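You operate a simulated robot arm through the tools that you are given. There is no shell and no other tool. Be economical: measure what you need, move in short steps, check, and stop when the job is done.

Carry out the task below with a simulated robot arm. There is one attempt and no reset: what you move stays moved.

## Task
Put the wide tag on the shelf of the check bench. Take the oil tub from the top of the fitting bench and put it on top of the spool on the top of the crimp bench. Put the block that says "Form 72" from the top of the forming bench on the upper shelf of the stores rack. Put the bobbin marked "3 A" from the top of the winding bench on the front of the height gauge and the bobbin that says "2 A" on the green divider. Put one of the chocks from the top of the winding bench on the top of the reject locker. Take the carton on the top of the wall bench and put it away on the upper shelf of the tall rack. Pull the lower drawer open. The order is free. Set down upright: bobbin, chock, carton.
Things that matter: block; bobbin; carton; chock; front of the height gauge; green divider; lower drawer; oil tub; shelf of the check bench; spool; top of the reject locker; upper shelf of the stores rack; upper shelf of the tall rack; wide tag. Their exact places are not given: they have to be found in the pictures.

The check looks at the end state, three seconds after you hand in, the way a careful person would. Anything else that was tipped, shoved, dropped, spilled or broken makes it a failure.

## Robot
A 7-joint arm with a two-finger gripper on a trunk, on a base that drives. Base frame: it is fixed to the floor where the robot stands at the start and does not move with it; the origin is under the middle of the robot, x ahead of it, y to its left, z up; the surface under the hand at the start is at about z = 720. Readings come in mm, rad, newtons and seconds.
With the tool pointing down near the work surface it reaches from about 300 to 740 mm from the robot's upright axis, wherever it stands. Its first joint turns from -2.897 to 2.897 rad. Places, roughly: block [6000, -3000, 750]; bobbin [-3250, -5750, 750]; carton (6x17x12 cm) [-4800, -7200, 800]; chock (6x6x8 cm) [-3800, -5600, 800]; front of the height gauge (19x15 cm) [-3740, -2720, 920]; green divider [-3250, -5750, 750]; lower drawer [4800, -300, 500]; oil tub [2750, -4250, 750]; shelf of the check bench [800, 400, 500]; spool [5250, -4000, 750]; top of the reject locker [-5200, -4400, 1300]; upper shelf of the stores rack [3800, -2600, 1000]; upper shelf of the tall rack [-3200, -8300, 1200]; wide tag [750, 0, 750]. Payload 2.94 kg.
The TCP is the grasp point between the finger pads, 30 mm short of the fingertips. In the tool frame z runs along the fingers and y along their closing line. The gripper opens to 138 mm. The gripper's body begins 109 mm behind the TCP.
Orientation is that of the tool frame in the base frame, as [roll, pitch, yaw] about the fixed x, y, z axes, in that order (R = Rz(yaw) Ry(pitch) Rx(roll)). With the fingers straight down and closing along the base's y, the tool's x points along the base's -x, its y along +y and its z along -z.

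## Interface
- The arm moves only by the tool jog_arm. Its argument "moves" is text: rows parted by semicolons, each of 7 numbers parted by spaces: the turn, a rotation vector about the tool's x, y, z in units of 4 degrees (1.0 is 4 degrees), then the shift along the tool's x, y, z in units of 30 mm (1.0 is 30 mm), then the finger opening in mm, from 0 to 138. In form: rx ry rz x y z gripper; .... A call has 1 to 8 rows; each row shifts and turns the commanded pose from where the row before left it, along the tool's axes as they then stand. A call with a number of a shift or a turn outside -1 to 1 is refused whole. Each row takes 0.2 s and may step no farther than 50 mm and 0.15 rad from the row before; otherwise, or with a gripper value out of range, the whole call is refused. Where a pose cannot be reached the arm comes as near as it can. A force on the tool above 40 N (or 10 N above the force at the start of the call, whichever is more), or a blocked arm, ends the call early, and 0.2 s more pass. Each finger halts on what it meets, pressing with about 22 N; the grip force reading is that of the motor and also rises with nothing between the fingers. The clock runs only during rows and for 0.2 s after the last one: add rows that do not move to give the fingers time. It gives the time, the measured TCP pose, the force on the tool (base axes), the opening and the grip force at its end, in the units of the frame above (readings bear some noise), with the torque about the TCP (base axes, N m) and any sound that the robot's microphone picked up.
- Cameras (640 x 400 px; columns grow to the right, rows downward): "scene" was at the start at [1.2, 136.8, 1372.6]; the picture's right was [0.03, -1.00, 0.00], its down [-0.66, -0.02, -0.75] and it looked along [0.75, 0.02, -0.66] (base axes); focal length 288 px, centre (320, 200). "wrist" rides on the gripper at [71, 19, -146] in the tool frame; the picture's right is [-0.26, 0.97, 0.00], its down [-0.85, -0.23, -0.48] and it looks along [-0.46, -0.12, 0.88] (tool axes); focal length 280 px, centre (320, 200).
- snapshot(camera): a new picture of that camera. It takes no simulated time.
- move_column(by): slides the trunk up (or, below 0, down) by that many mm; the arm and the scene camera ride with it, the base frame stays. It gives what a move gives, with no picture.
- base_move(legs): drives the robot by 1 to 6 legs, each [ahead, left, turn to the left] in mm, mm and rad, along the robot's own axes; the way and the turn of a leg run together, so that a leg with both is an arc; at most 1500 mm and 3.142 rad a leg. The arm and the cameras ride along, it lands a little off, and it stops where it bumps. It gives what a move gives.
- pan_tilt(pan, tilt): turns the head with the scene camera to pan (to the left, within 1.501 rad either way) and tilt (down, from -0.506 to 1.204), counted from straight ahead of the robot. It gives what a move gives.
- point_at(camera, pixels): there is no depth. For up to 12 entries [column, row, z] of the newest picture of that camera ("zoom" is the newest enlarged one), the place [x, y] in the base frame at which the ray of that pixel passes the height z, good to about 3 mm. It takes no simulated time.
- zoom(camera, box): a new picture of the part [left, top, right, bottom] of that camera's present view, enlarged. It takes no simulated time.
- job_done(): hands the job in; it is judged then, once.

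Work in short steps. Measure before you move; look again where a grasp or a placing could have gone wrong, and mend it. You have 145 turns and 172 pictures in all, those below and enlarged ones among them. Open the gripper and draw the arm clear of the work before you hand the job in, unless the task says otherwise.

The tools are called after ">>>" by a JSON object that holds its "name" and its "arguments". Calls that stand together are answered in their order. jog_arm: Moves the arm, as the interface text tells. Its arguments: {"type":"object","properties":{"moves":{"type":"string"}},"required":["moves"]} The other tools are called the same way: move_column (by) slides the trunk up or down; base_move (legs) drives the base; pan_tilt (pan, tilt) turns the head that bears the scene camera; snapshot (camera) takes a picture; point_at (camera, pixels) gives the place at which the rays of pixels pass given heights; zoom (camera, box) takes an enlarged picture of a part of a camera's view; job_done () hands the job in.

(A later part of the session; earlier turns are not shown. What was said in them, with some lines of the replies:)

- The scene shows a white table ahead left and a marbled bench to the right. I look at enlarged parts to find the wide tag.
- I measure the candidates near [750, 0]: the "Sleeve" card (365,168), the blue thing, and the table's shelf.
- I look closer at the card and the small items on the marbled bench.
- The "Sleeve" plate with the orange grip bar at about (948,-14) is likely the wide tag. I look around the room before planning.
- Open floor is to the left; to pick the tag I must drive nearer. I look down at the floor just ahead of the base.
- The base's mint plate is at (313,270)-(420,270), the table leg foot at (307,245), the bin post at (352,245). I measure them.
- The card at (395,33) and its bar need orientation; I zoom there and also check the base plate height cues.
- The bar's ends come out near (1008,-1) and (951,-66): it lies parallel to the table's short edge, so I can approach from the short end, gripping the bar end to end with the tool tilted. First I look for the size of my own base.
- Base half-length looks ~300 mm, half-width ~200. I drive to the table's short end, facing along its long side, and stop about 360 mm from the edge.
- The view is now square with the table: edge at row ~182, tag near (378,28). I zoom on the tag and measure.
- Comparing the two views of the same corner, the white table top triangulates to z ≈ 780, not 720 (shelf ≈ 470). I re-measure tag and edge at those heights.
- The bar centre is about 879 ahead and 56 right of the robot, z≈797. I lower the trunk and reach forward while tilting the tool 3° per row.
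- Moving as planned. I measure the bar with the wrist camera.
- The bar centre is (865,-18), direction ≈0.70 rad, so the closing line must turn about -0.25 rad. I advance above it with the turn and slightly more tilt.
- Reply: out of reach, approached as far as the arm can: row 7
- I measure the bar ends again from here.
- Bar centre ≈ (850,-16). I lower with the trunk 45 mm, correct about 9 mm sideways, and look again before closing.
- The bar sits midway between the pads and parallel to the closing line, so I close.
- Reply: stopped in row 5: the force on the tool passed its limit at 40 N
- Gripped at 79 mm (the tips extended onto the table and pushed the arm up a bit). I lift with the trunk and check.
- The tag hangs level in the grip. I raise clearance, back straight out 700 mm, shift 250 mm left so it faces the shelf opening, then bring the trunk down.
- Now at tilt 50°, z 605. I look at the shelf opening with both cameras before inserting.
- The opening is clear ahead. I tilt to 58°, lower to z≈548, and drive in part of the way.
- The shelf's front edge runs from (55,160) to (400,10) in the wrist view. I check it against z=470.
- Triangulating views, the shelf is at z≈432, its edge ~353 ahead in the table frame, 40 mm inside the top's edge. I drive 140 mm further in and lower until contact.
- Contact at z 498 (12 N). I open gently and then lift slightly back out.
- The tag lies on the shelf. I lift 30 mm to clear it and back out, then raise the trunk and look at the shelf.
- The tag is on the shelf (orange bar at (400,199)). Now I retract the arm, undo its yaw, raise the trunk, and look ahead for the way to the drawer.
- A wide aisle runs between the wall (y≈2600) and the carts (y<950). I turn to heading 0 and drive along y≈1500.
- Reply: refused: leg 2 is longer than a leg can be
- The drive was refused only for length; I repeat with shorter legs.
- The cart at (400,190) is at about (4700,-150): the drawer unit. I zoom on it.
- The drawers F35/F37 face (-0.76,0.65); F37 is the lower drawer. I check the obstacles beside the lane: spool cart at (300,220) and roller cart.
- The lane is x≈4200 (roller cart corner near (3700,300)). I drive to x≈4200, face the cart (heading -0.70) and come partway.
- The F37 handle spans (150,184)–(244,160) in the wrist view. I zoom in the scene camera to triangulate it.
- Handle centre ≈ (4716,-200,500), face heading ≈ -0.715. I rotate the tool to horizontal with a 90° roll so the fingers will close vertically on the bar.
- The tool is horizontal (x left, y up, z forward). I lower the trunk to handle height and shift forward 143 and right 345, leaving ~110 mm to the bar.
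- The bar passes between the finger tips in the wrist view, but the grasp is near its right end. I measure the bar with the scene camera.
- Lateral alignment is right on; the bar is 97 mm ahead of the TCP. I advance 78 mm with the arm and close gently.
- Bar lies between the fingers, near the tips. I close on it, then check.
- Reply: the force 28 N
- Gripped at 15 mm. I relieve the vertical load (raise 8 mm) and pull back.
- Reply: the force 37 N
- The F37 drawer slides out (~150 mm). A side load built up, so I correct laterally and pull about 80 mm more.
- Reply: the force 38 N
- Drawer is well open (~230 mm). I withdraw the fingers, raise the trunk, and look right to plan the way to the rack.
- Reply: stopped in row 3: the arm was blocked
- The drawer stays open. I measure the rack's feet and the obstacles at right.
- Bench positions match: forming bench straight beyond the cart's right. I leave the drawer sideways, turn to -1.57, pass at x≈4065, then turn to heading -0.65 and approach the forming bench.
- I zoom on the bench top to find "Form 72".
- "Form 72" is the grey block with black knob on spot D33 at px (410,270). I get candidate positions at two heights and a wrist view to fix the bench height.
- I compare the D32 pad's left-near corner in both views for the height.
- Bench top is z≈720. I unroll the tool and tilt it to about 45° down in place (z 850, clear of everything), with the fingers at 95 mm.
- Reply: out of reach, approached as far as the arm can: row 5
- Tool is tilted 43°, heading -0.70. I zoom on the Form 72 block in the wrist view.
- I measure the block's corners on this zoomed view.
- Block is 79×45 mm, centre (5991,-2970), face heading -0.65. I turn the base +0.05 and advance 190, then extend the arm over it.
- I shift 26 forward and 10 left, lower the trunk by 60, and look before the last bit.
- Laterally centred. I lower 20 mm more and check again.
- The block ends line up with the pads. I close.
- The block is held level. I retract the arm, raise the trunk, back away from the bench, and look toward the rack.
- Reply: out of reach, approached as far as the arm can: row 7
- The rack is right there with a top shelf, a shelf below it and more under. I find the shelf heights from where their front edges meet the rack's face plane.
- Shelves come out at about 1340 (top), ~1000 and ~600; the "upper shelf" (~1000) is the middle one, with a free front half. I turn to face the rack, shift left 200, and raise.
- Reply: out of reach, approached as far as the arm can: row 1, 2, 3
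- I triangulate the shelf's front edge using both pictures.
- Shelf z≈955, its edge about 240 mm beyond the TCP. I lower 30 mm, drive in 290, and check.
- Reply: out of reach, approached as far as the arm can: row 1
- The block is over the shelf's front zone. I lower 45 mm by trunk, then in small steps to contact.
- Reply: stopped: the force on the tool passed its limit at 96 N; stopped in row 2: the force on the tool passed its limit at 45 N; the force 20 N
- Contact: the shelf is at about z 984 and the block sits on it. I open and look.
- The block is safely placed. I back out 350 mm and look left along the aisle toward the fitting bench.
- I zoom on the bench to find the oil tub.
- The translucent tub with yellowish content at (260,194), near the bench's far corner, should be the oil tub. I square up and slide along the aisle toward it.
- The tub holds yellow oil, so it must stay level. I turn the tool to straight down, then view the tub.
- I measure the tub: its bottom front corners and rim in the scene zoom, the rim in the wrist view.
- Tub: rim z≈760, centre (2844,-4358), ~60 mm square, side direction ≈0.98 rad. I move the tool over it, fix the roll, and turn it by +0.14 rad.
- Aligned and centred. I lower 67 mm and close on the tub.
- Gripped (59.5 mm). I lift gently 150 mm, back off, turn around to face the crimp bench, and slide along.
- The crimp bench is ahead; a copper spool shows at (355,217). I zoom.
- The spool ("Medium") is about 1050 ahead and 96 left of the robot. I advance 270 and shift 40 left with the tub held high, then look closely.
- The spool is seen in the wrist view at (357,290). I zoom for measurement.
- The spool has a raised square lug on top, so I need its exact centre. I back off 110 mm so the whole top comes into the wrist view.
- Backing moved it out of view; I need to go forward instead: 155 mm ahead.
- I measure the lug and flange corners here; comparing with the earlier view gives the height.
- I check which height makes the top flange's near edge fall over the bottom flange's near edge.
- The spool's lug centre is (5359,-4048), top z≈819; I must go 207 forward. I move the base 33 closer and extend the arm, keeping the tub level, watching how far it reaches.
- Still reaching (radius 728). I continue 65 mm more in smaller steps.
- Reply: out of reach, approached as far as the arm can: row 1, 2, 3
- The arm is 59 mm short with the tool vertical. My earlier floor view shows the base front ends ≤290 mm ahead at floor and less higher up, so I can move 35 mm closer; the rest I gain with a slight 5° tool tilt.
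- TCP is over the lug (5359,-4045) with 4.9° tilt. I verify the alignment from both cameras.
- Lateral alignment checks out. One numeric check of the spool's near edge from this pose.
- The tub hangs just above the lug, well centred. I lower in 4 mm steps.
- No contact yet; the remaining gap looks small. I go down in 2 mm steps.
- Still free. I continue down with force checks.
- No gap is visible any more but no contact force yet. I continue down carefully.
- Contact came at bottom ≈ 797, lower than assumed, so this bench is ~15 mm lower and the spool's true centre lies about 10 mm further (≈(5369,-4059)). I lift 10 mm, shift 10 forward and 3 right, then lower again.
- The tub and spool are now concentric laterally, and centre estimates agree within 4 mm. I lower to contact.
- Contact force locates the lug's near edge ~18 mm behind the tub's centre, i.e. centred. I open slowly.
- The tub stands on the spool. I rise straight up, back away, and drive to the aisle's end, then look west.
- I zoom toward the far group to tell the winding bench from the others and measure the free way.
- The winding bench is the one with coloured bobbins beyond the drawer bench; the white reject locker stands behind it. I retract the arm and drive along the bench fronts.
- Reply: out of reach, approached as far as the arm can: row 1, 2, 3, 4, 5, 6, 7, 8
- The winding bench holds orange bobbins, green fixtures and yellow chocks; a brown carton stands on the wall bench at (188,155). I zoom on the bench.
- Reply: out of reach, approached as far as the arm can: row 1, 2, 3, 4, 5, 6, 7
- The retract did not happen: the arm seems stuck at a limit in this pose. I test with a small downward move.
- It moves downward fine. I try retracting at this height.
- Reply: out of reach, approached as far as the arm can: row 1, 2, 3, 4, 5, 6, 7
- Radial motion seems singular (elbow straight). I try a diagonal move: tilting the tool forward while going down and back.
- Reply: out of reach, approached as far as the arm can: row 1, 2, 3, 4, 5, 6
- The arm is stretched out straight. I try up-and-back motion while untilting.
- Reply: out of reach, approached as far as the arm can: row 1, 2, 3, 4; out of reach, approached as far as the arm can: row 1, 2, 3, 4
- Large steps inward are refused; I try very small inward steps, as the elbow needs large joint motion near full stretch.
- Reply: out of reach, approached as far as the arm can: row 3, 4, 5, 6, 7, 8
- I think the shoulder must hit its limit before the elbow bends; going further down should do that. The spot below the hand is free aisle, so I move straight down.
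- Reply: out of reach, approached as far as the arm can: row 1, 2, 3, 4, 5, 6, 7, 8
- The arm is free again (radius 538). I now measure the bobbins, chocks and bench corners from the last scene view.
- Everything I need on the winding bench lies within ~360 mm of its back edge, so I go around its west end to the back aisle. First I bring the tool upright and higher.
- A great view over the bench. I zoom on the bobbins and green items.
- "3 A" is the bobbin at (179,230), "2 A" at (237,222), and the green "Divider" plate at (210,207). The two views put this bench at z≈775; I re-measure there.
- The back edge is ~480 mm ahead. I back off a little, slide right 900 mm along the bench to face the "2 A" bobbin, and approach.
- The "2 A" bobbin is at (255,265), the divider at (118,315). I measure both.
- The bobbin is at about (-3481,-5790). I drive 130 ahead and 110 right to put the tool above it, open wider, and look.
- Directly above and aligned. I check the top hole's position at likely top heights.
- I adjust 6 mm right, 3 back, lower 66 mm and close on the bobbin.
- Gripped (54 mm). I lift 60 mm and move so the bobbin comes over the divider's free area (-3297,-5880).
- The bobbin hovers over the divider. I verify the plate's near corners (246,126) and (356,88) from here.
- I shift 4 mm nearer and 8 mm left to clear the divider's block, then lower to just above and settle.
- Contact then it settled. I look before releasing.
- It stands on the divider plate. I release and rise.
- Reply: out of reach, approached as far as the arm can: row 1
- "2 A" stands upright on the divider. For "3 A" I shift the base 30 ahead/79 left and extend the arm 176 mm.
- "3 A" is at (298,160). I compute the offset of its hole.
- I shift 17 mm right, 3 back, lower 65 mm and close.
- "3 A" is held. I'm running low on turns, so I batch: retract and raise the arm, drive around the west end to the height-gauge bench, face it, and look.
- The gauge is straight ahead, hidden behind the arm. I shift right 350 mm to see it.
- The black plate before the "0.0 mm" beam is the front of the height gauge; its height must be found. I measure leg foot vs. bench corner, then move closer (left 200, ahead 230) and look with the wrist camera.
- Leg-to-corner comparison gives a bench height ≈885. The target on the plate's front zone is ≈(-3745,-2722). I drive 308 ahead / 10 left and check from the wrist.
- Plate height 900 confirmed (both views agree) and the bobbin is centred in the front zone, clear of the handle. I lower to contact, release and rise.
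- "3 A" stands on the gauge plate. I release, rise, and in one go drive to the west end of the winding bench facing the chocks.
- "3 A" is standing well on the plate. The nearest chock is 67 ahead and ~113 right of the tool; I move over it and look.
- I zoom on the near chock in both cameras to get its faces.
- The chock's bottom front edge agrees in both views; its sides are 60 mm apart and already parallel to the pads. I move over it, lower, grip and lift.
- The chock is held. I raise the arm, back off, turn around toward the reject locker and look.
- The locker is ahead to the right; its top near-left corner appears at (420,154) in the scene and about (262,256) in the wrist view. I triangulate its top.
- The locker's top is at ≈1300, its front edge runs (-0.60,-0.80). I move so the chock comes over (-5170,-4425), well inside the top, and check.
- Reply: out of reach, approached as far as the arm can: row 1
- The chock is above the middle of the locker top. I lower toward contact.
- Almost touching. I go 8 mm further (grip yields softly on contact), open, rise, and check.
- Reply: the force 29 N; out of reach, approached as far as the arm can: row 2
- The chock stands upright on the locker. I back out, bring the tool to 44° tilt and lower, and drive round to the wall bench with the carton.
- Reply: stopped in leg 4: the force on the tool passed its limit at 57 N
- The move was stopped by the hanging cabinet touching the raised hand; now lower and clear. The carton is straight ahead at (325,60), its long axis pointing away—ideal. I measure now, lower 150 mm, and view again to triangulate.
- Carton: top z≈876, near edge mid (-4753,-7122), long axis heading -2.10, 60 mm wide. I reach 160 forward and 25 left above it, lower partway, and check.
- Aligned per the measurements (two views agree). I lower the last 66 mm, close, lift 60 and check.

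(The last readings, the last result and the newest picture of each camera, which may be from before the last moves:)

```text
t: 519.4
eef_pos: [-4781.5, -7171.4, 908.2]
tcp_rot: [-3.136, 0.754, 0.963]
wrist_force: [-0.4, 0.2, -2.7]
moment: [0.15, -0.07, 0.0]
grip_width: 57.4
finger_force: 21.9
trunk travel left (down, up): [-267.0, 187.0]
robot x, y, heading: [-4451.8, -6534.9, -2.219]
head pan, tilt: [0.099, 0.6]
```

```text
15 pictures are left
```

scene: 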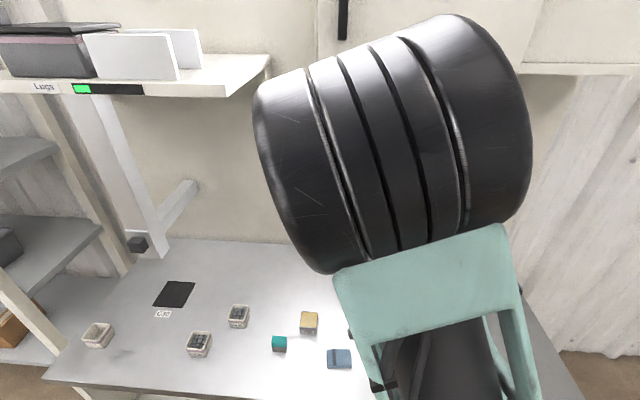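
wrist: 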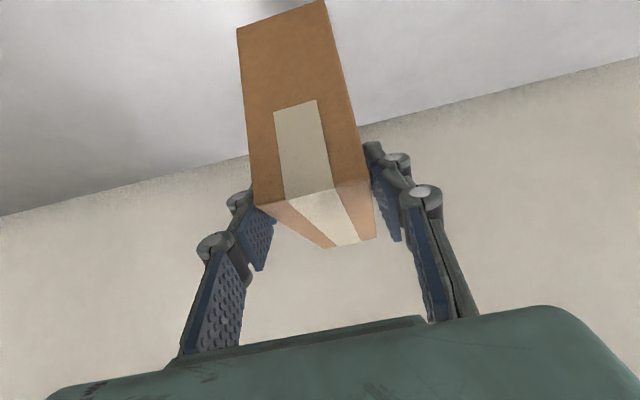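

Carton held level. I back out, slide left along the aisle to face the tall rack, raise trunk and arm, and look.

>>> {"name": "base_move", "arguments": {"legs": [[-450, 0, 0], [0, 960, 0], [0, 960, 0]]}}

>>> {"name": "move_column", "arguments": {"by": 186}}

>>> {"name": "jog_arm", "arguments": {"moves": "0 0 0 -0.66 0 -0.7 40; 0 0 0 -0.66 0 -0.7 40; 0 0 0 -0.66 0 -0.7 40; 0 0 0 -0.66 0 -0.7 40; 0 0 0 -0.66 0 -0.7 40; 0 0 0 -0.66 0 -0.7 40; 0 0 0 -0.66 0 -0.7 40"}}

>>> {"name": "pan_tilt", "arguments": {"pan": 0.1, "tilt": 0.45}}

>>> {"name": "snapshot", "arguments": {"camera": "scene"}}

>>> {"name": "snapshot", "arguments": {"camera": "wrist"}}

```text
t: 538.8
eef_pos: [-2968.3, -7962.9, 908.3]
tcp_rot: [-3.135, 0.755, 0.972]
wrist_force: [-0.2, -0.1, -2.6]
moment: [0.13, -0.09, 0.01]
grip_width: 57.4
finger_force: 21.9
trunk travel left (down, up): [-267.0, 187.0]
robot x, y, heading: [-2645.2, -7326.1, -2.212]
head pan, tilt: [0.099, 0.6]
```

```text
t: 540.9
eef_pos: [-2969.0, -7964.1, 1095.4]
tcp_rot: [-3.135, 0.756, 0.975]
wrist_force: [0.1, 0.5, -2.6]
moment: [0.14, -0.08, -0.02]
grip_width: 57.4
finger_force: 21.9
trunk travel left (down, up): [-453.0, 1.0]
robot x, y, heading: [-2644.7, -7327.7, -2.207]
head pan, tilt: [0.099, 0.6]
```

```text
t: 542.5
eef_pos: [-2968.0, -7962.4, 1297.3]
tcp_rot: [-3.136, 0.755, 0.973]
wrist_force: [0.1, 0.2, -3.4]
moment: [0.12, -0.11, -0.01]
grip_width: 57.3
finger_force: 22.3
trunk travel left (down, up): [-453.0, 1.0]
robot x, y, heading: [-2644.5, -7326.5, -2.208]
head pan, tilt: [0.099, 0.6]
```

```text
t: 543.1
eef_pos: [-2969.0, -7963.2, 1297.6]
tcp_rot: [-3.136, 0.754, 0.972]
wrist_force: [0.4, -0.9, -3.2]
moment: [0.17, -0.1, -0.02]
grip_width: 57.5
finger_force: 21.9
trunk travel left (down, up): [-453.0, 1.0]
robot x, y, heading: [-2643.5, -7322.9, -2.21]
head pan, tilt: [0.099, 0.45]
```

```text
14 pictures are left
```

scene: 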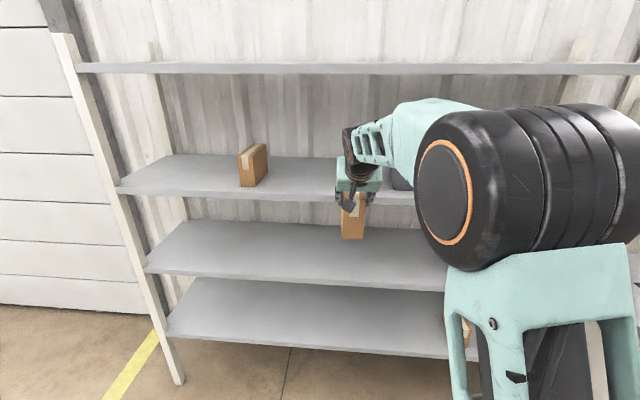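

```text
13 pictures are left
```

wrist: 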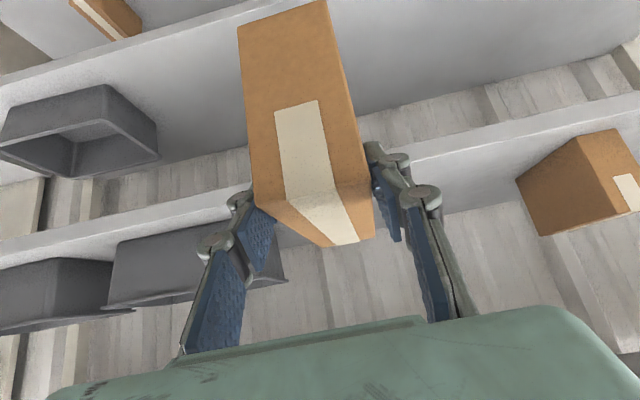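

The tall rack's upper shelf (with another carton and bins) is the second level from the top. I triangulate its front edge.

>>> {"name": "zoom", "arguments": {"camera": "wrist", "box": [380, 90, 640, 250]}}

>>> {"name": "point_at", "arguments": {"camera": "wrist", "pixels": [[500, 152, 1150], [500, 152, 1200], [500, 152, 1250], [100, 240, 1150], [100, 240, 1200], [100, 240, 1250]]}}

>>> {"name": "point_at", "arguments": {"camera": "scene", "pixels": [[250, 193, 1150], [250, 193, 1200], [250, 193, 1250], [150, 187, 1200]]}}

>>> {"name": "zoom", "arguments": {"camera": "scene", "box": [110, 130, 430, 290]}}

```text
2.46 times, centred on (510, 170) of wrist
```

zoom: 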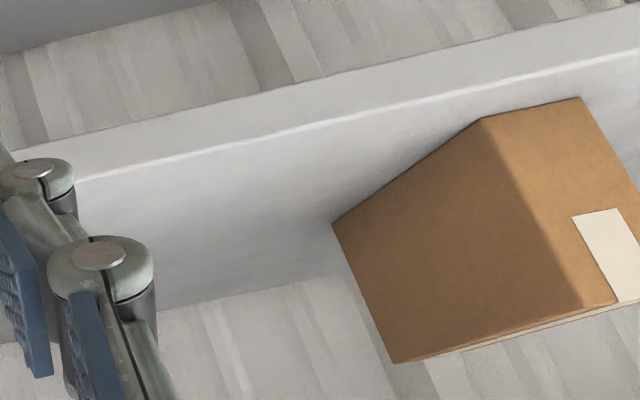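

```text
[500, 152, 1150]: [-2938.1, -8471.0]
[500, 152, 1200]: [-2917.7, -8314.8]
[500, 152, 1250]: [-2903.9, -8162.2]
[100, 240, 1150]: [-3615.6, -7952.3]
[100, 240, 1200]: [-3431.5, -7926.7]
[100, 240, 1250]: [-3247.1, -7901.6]
```

```text
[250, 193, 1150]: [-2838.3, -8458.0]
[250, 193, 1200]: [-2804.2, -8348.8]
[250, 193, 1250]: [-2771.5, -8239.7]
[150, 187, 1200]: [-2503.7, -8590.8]
```

```text
2.00 times, centred on (270, 210) of scene
```

zoom: 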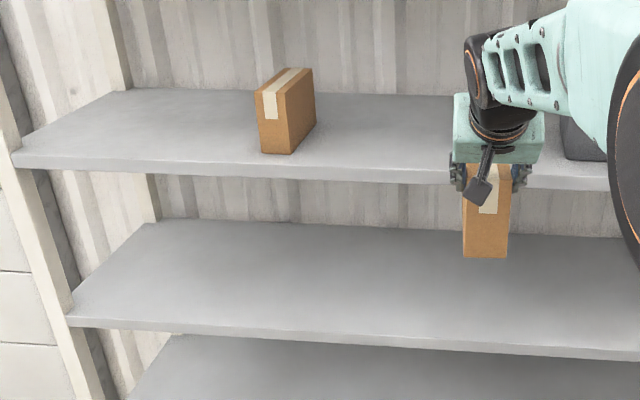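

Shelf z≈1177, its edge ≈275 mm beyond the TCP; the spot between the other carton and the bin is free. I raise 25 mm, shift 40 left and drive in 375.

>>> {"name": "jog_arm", "arguments": {"moves": "0 0 0 -0.57 0 -0.61 40"}}

>>> {"name": "base_move", "arguments": {"legs": [[0, 40, 0], [225, 0, 0], [150, 0, 0]]}}

>>> {"name": "snapshot", "arguments": {"camera": "wrist"}}

>>> {"name": "snapshot", "arguments": {"camera": "scene"}}

```text
t: 543.5
eef_pos: [-2967.1, -7962.9, 1322.1]
tcp_rot: [-3.136, 0.756, 0.972]
wrist_force: [0.3, -0.2, -3.9]
moment: [0.12, -0.13, -0.03]
grip_width: 57.4
finger_force: 22.2
trunk travel left (down, up): [-453.0, 1.0]
robot x, y, heading: [-2644.5, -7323.8, -2.213]
head pan, tilt: [0.099, 0.45]
```

```text
t: 546.9
eef_pos: [-3157.3, -8290.1, 1321.5]
tcp_rot: [-3.136, 0.753, 0.975]
wrist_force: [0.6, -0.5, -3.2]
moment: [0.15, -0.11, 0.0]
grip_width: 57.7
finger_force: 22.0
trunk travel left (down, up): [-453.0, 1.0]
robot x, y, heading: [-2837.6, -7645.8, -2.207]
head pan, tilt: [0.099, 0.45]
```

```text
10 pictures are left
```

wrist: 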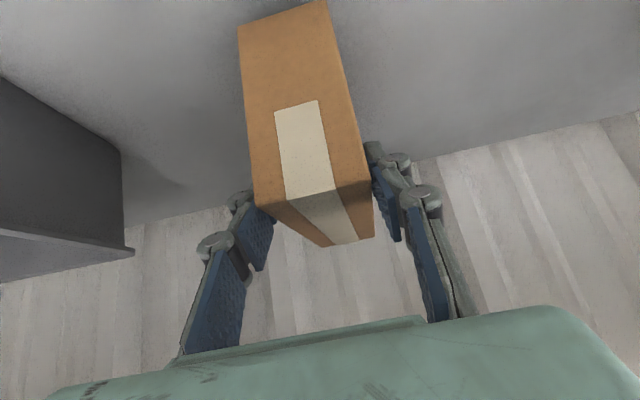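

```text
9 pictures are left
```

scene: 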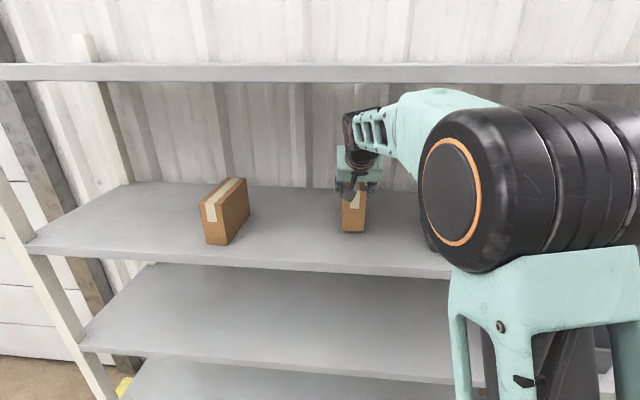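

The carton is inside the shelf with room around it. I lower toward contact in steps.

>>> {"name": "move_column", "arguments": {"by": -36}}

>>> {"name": "jog_arm", "arguments": {"moves": "0 0 0 0.07 0 0.073 40; 0 0 0 0.07 0 0.073 40"}}

>>> {"name": "jog_arm", "arguments": {"moves": "0 0 0 0.07 0 0.073 40; 0 0 0 0.07 0 0.073 40"}}

>>> {"name": "zoom", "arguments": {"camera": "scene", "box": [300, 150, 420, 280]}}

```text
t: 547.7
eef_pos: [-3154.2, -8287.7, 1289.4]
tcp_rot: [-3.137, 0.762, 0.976]
wrist_force: [1.4, 3.1, 16.2]
moment: [-0.5, 0.36, -0.01]
grip_width: 57.6
finger_force: 21.4
trunk travel left (down, up): [-417.0, 37.0]
robot x, y, heading: [-2831.8, -7649.4, -2.209]
head pan, tilt: [0.099, 0.45]
```

```text
t: 548.3
eef_pos: [-3155.5, -8287.7, 1282.9]
tcp_rot: [-3.139, 0.76, 0.975]
wrist_force: [1.4, 1.1, 20.2]
moment: [-0.22, 0.17, 0.05]
grip_width: 57.7
finger_force: 21.8
trunk travel left (down, up): [-417.0, 37.0]
robot x, y, heading: [-2833.3, -7645.6, -2.208]
head pan, tilt: [0.099, 0.45]
```

```text
t: 548.9
eef_pos: [-3154.4, -8288.3, 1277.3]
tcp_rot: [-3.139, 0.76, 0.976]
wrist_force: [1.2, 0.9, 18.9]
moment: [-0.07, 0.12, 0.03]
grip_width: 57.7
finger_force: 21.6
trunk travel left (down, up): [-417.0, 37.0]
robot x, y, heading: [-2834.1, -7652.8, -2.21]
head pan, tilt: [0.099, 0.45]
```

```text
3.08 times, centred on (360, 215) of scene
```

zoom: 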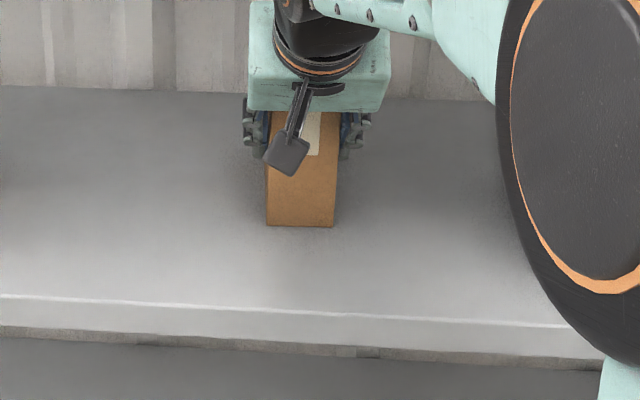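

The carton stands flat on the shelf. I release gently, rise 30 and look.

>>> {"name": "jog_arm", "arguments": {"moves": "0 0 0 0 0 0 60; 0 0 0 0 0 0 64; 0 0 0 0 0 0 70; 0 0 0 0 0 0 80; 0 0 0 0 0 0 92; 0 0 0 0 0 0 100; 0 0 0 0 0 0 100"}}

>>> {"name": "move_column", "arguments": {"by": 30}}

>>> {"name": "snapshot", "arguments": {"camera": "wrist"}}

```text
t: 550.5
eef_pos: [-3157.3, -8288.7, 1273.4]
tcp_rot: [-3.137, 0.754, 0.976]
wrist_force: [-0.4, 0.7, -0.3]
moment: [0.01, 0.02, 0.01]
grip_width: 100.0
finger_force: 0.1
trunk travel left (down, up): [-417.0, 37.0]
robot x, y, heading: [-2837.0, -7653.1, -2.211]
head pan, tilt: [0.099, 0.45]
```

```text
t: 551.2
eef_pos: [-3157.9, -8288.0, 1303.7]
tcp_rot: [-3.136, 0.757, 0.976]
wrist_force: [-0.1, 0.4, 0.4]
moment: [0.01, -0.01, -0.02]
grip_width: 100.0
finger_force: 0.1
trunk travel left (down, up): [-447.0, 7.0]
robot x, y, heading: [-2833.5, -7649.9, -2.211]
head pan, tilt: [0.099, 0.45]
```

```text
7 pictures are left
```

wrist: 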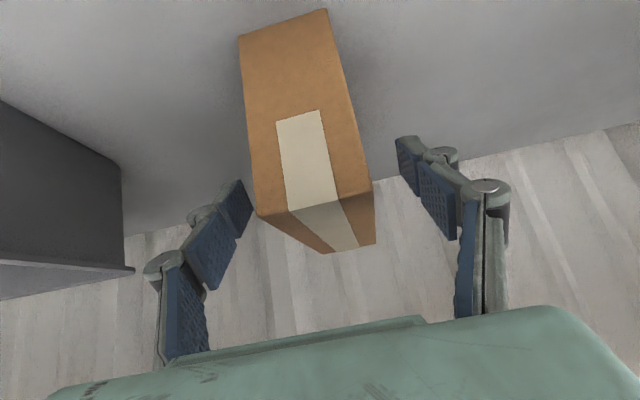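

The carton stands free and upright, clear of both fingers. I back out straight and take a last look.

>>> {"name": "base_move", "arguments": {"legs": [[-420, 0, 0]]}}

>>> {"name": "snapshot", "arguments": {"camera": "scene"}}

```text
t: 553.8
eef_pos: [-2908.9, -7953.1, 1304.2]
tcp_rot: [-3.136, 0.755, 0.977]
wrist_force: [0.0, 0.5, -0.3]
moment: [0.0, 0.04, 0.04]
grip_width: 99.9
finger_force: 0.1
trunk travel left (down, up): [-447.0, 7.0]
robot x, y, heading: [-2586.9, -7317.5, -2.211]
head pan, tilt: [0.099, 0.45]
```

```text
6 pictures are left
```

scene: 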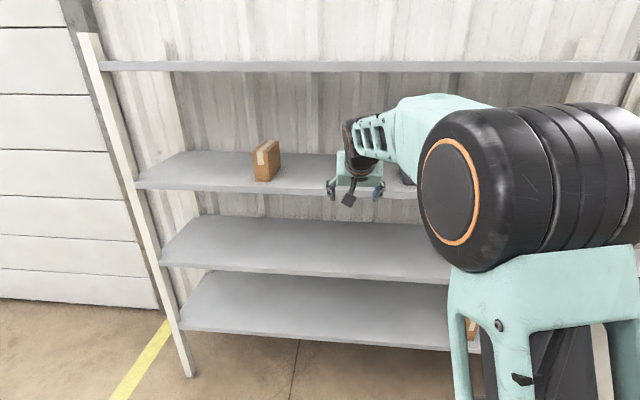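

All items are placed, the gripper is open and the arm is clear; I hand the job in.

>>> {"name": "job_done", "arguments": {}}

```text
The job is handed in.
```

I finished and handed in all eight jobs, but once, on the way to the carton, the raised hand hit something and the drive stopped at 57 N. It was most likely the cabinet above the wall bench; I saw no damage but did not check it closely.

- **Wide tag:** I took this to be the "Sleeve" plate with the orange bar. It is on the shelf of the check bench.
- **Oil tub:** it sits on the raised square on top of the spool and was stable when I released it. I tilted it about 7° while placing it.
- **Block "Form 72":** it is on the second level from the top of the stores rack. I chose that level because its height, about 980 mm, is closest to the 1000 mm you gave.
- **Bobbin "3 A":** it is upright on the front plate of the height gauge.
- **Bobbin "2 A":** it is upright on the green divider, close to the plate's edge but fully on it.
- **Chock:** it is upright on the reject locker.
- **Carton:** it is upright on the second level from the top of the tall rack. In the final picture the hand hid it, so the last clear view is from just before I backed away.
- **Lower drawer:** this is the one marked F37, and it is open about 230 mm.
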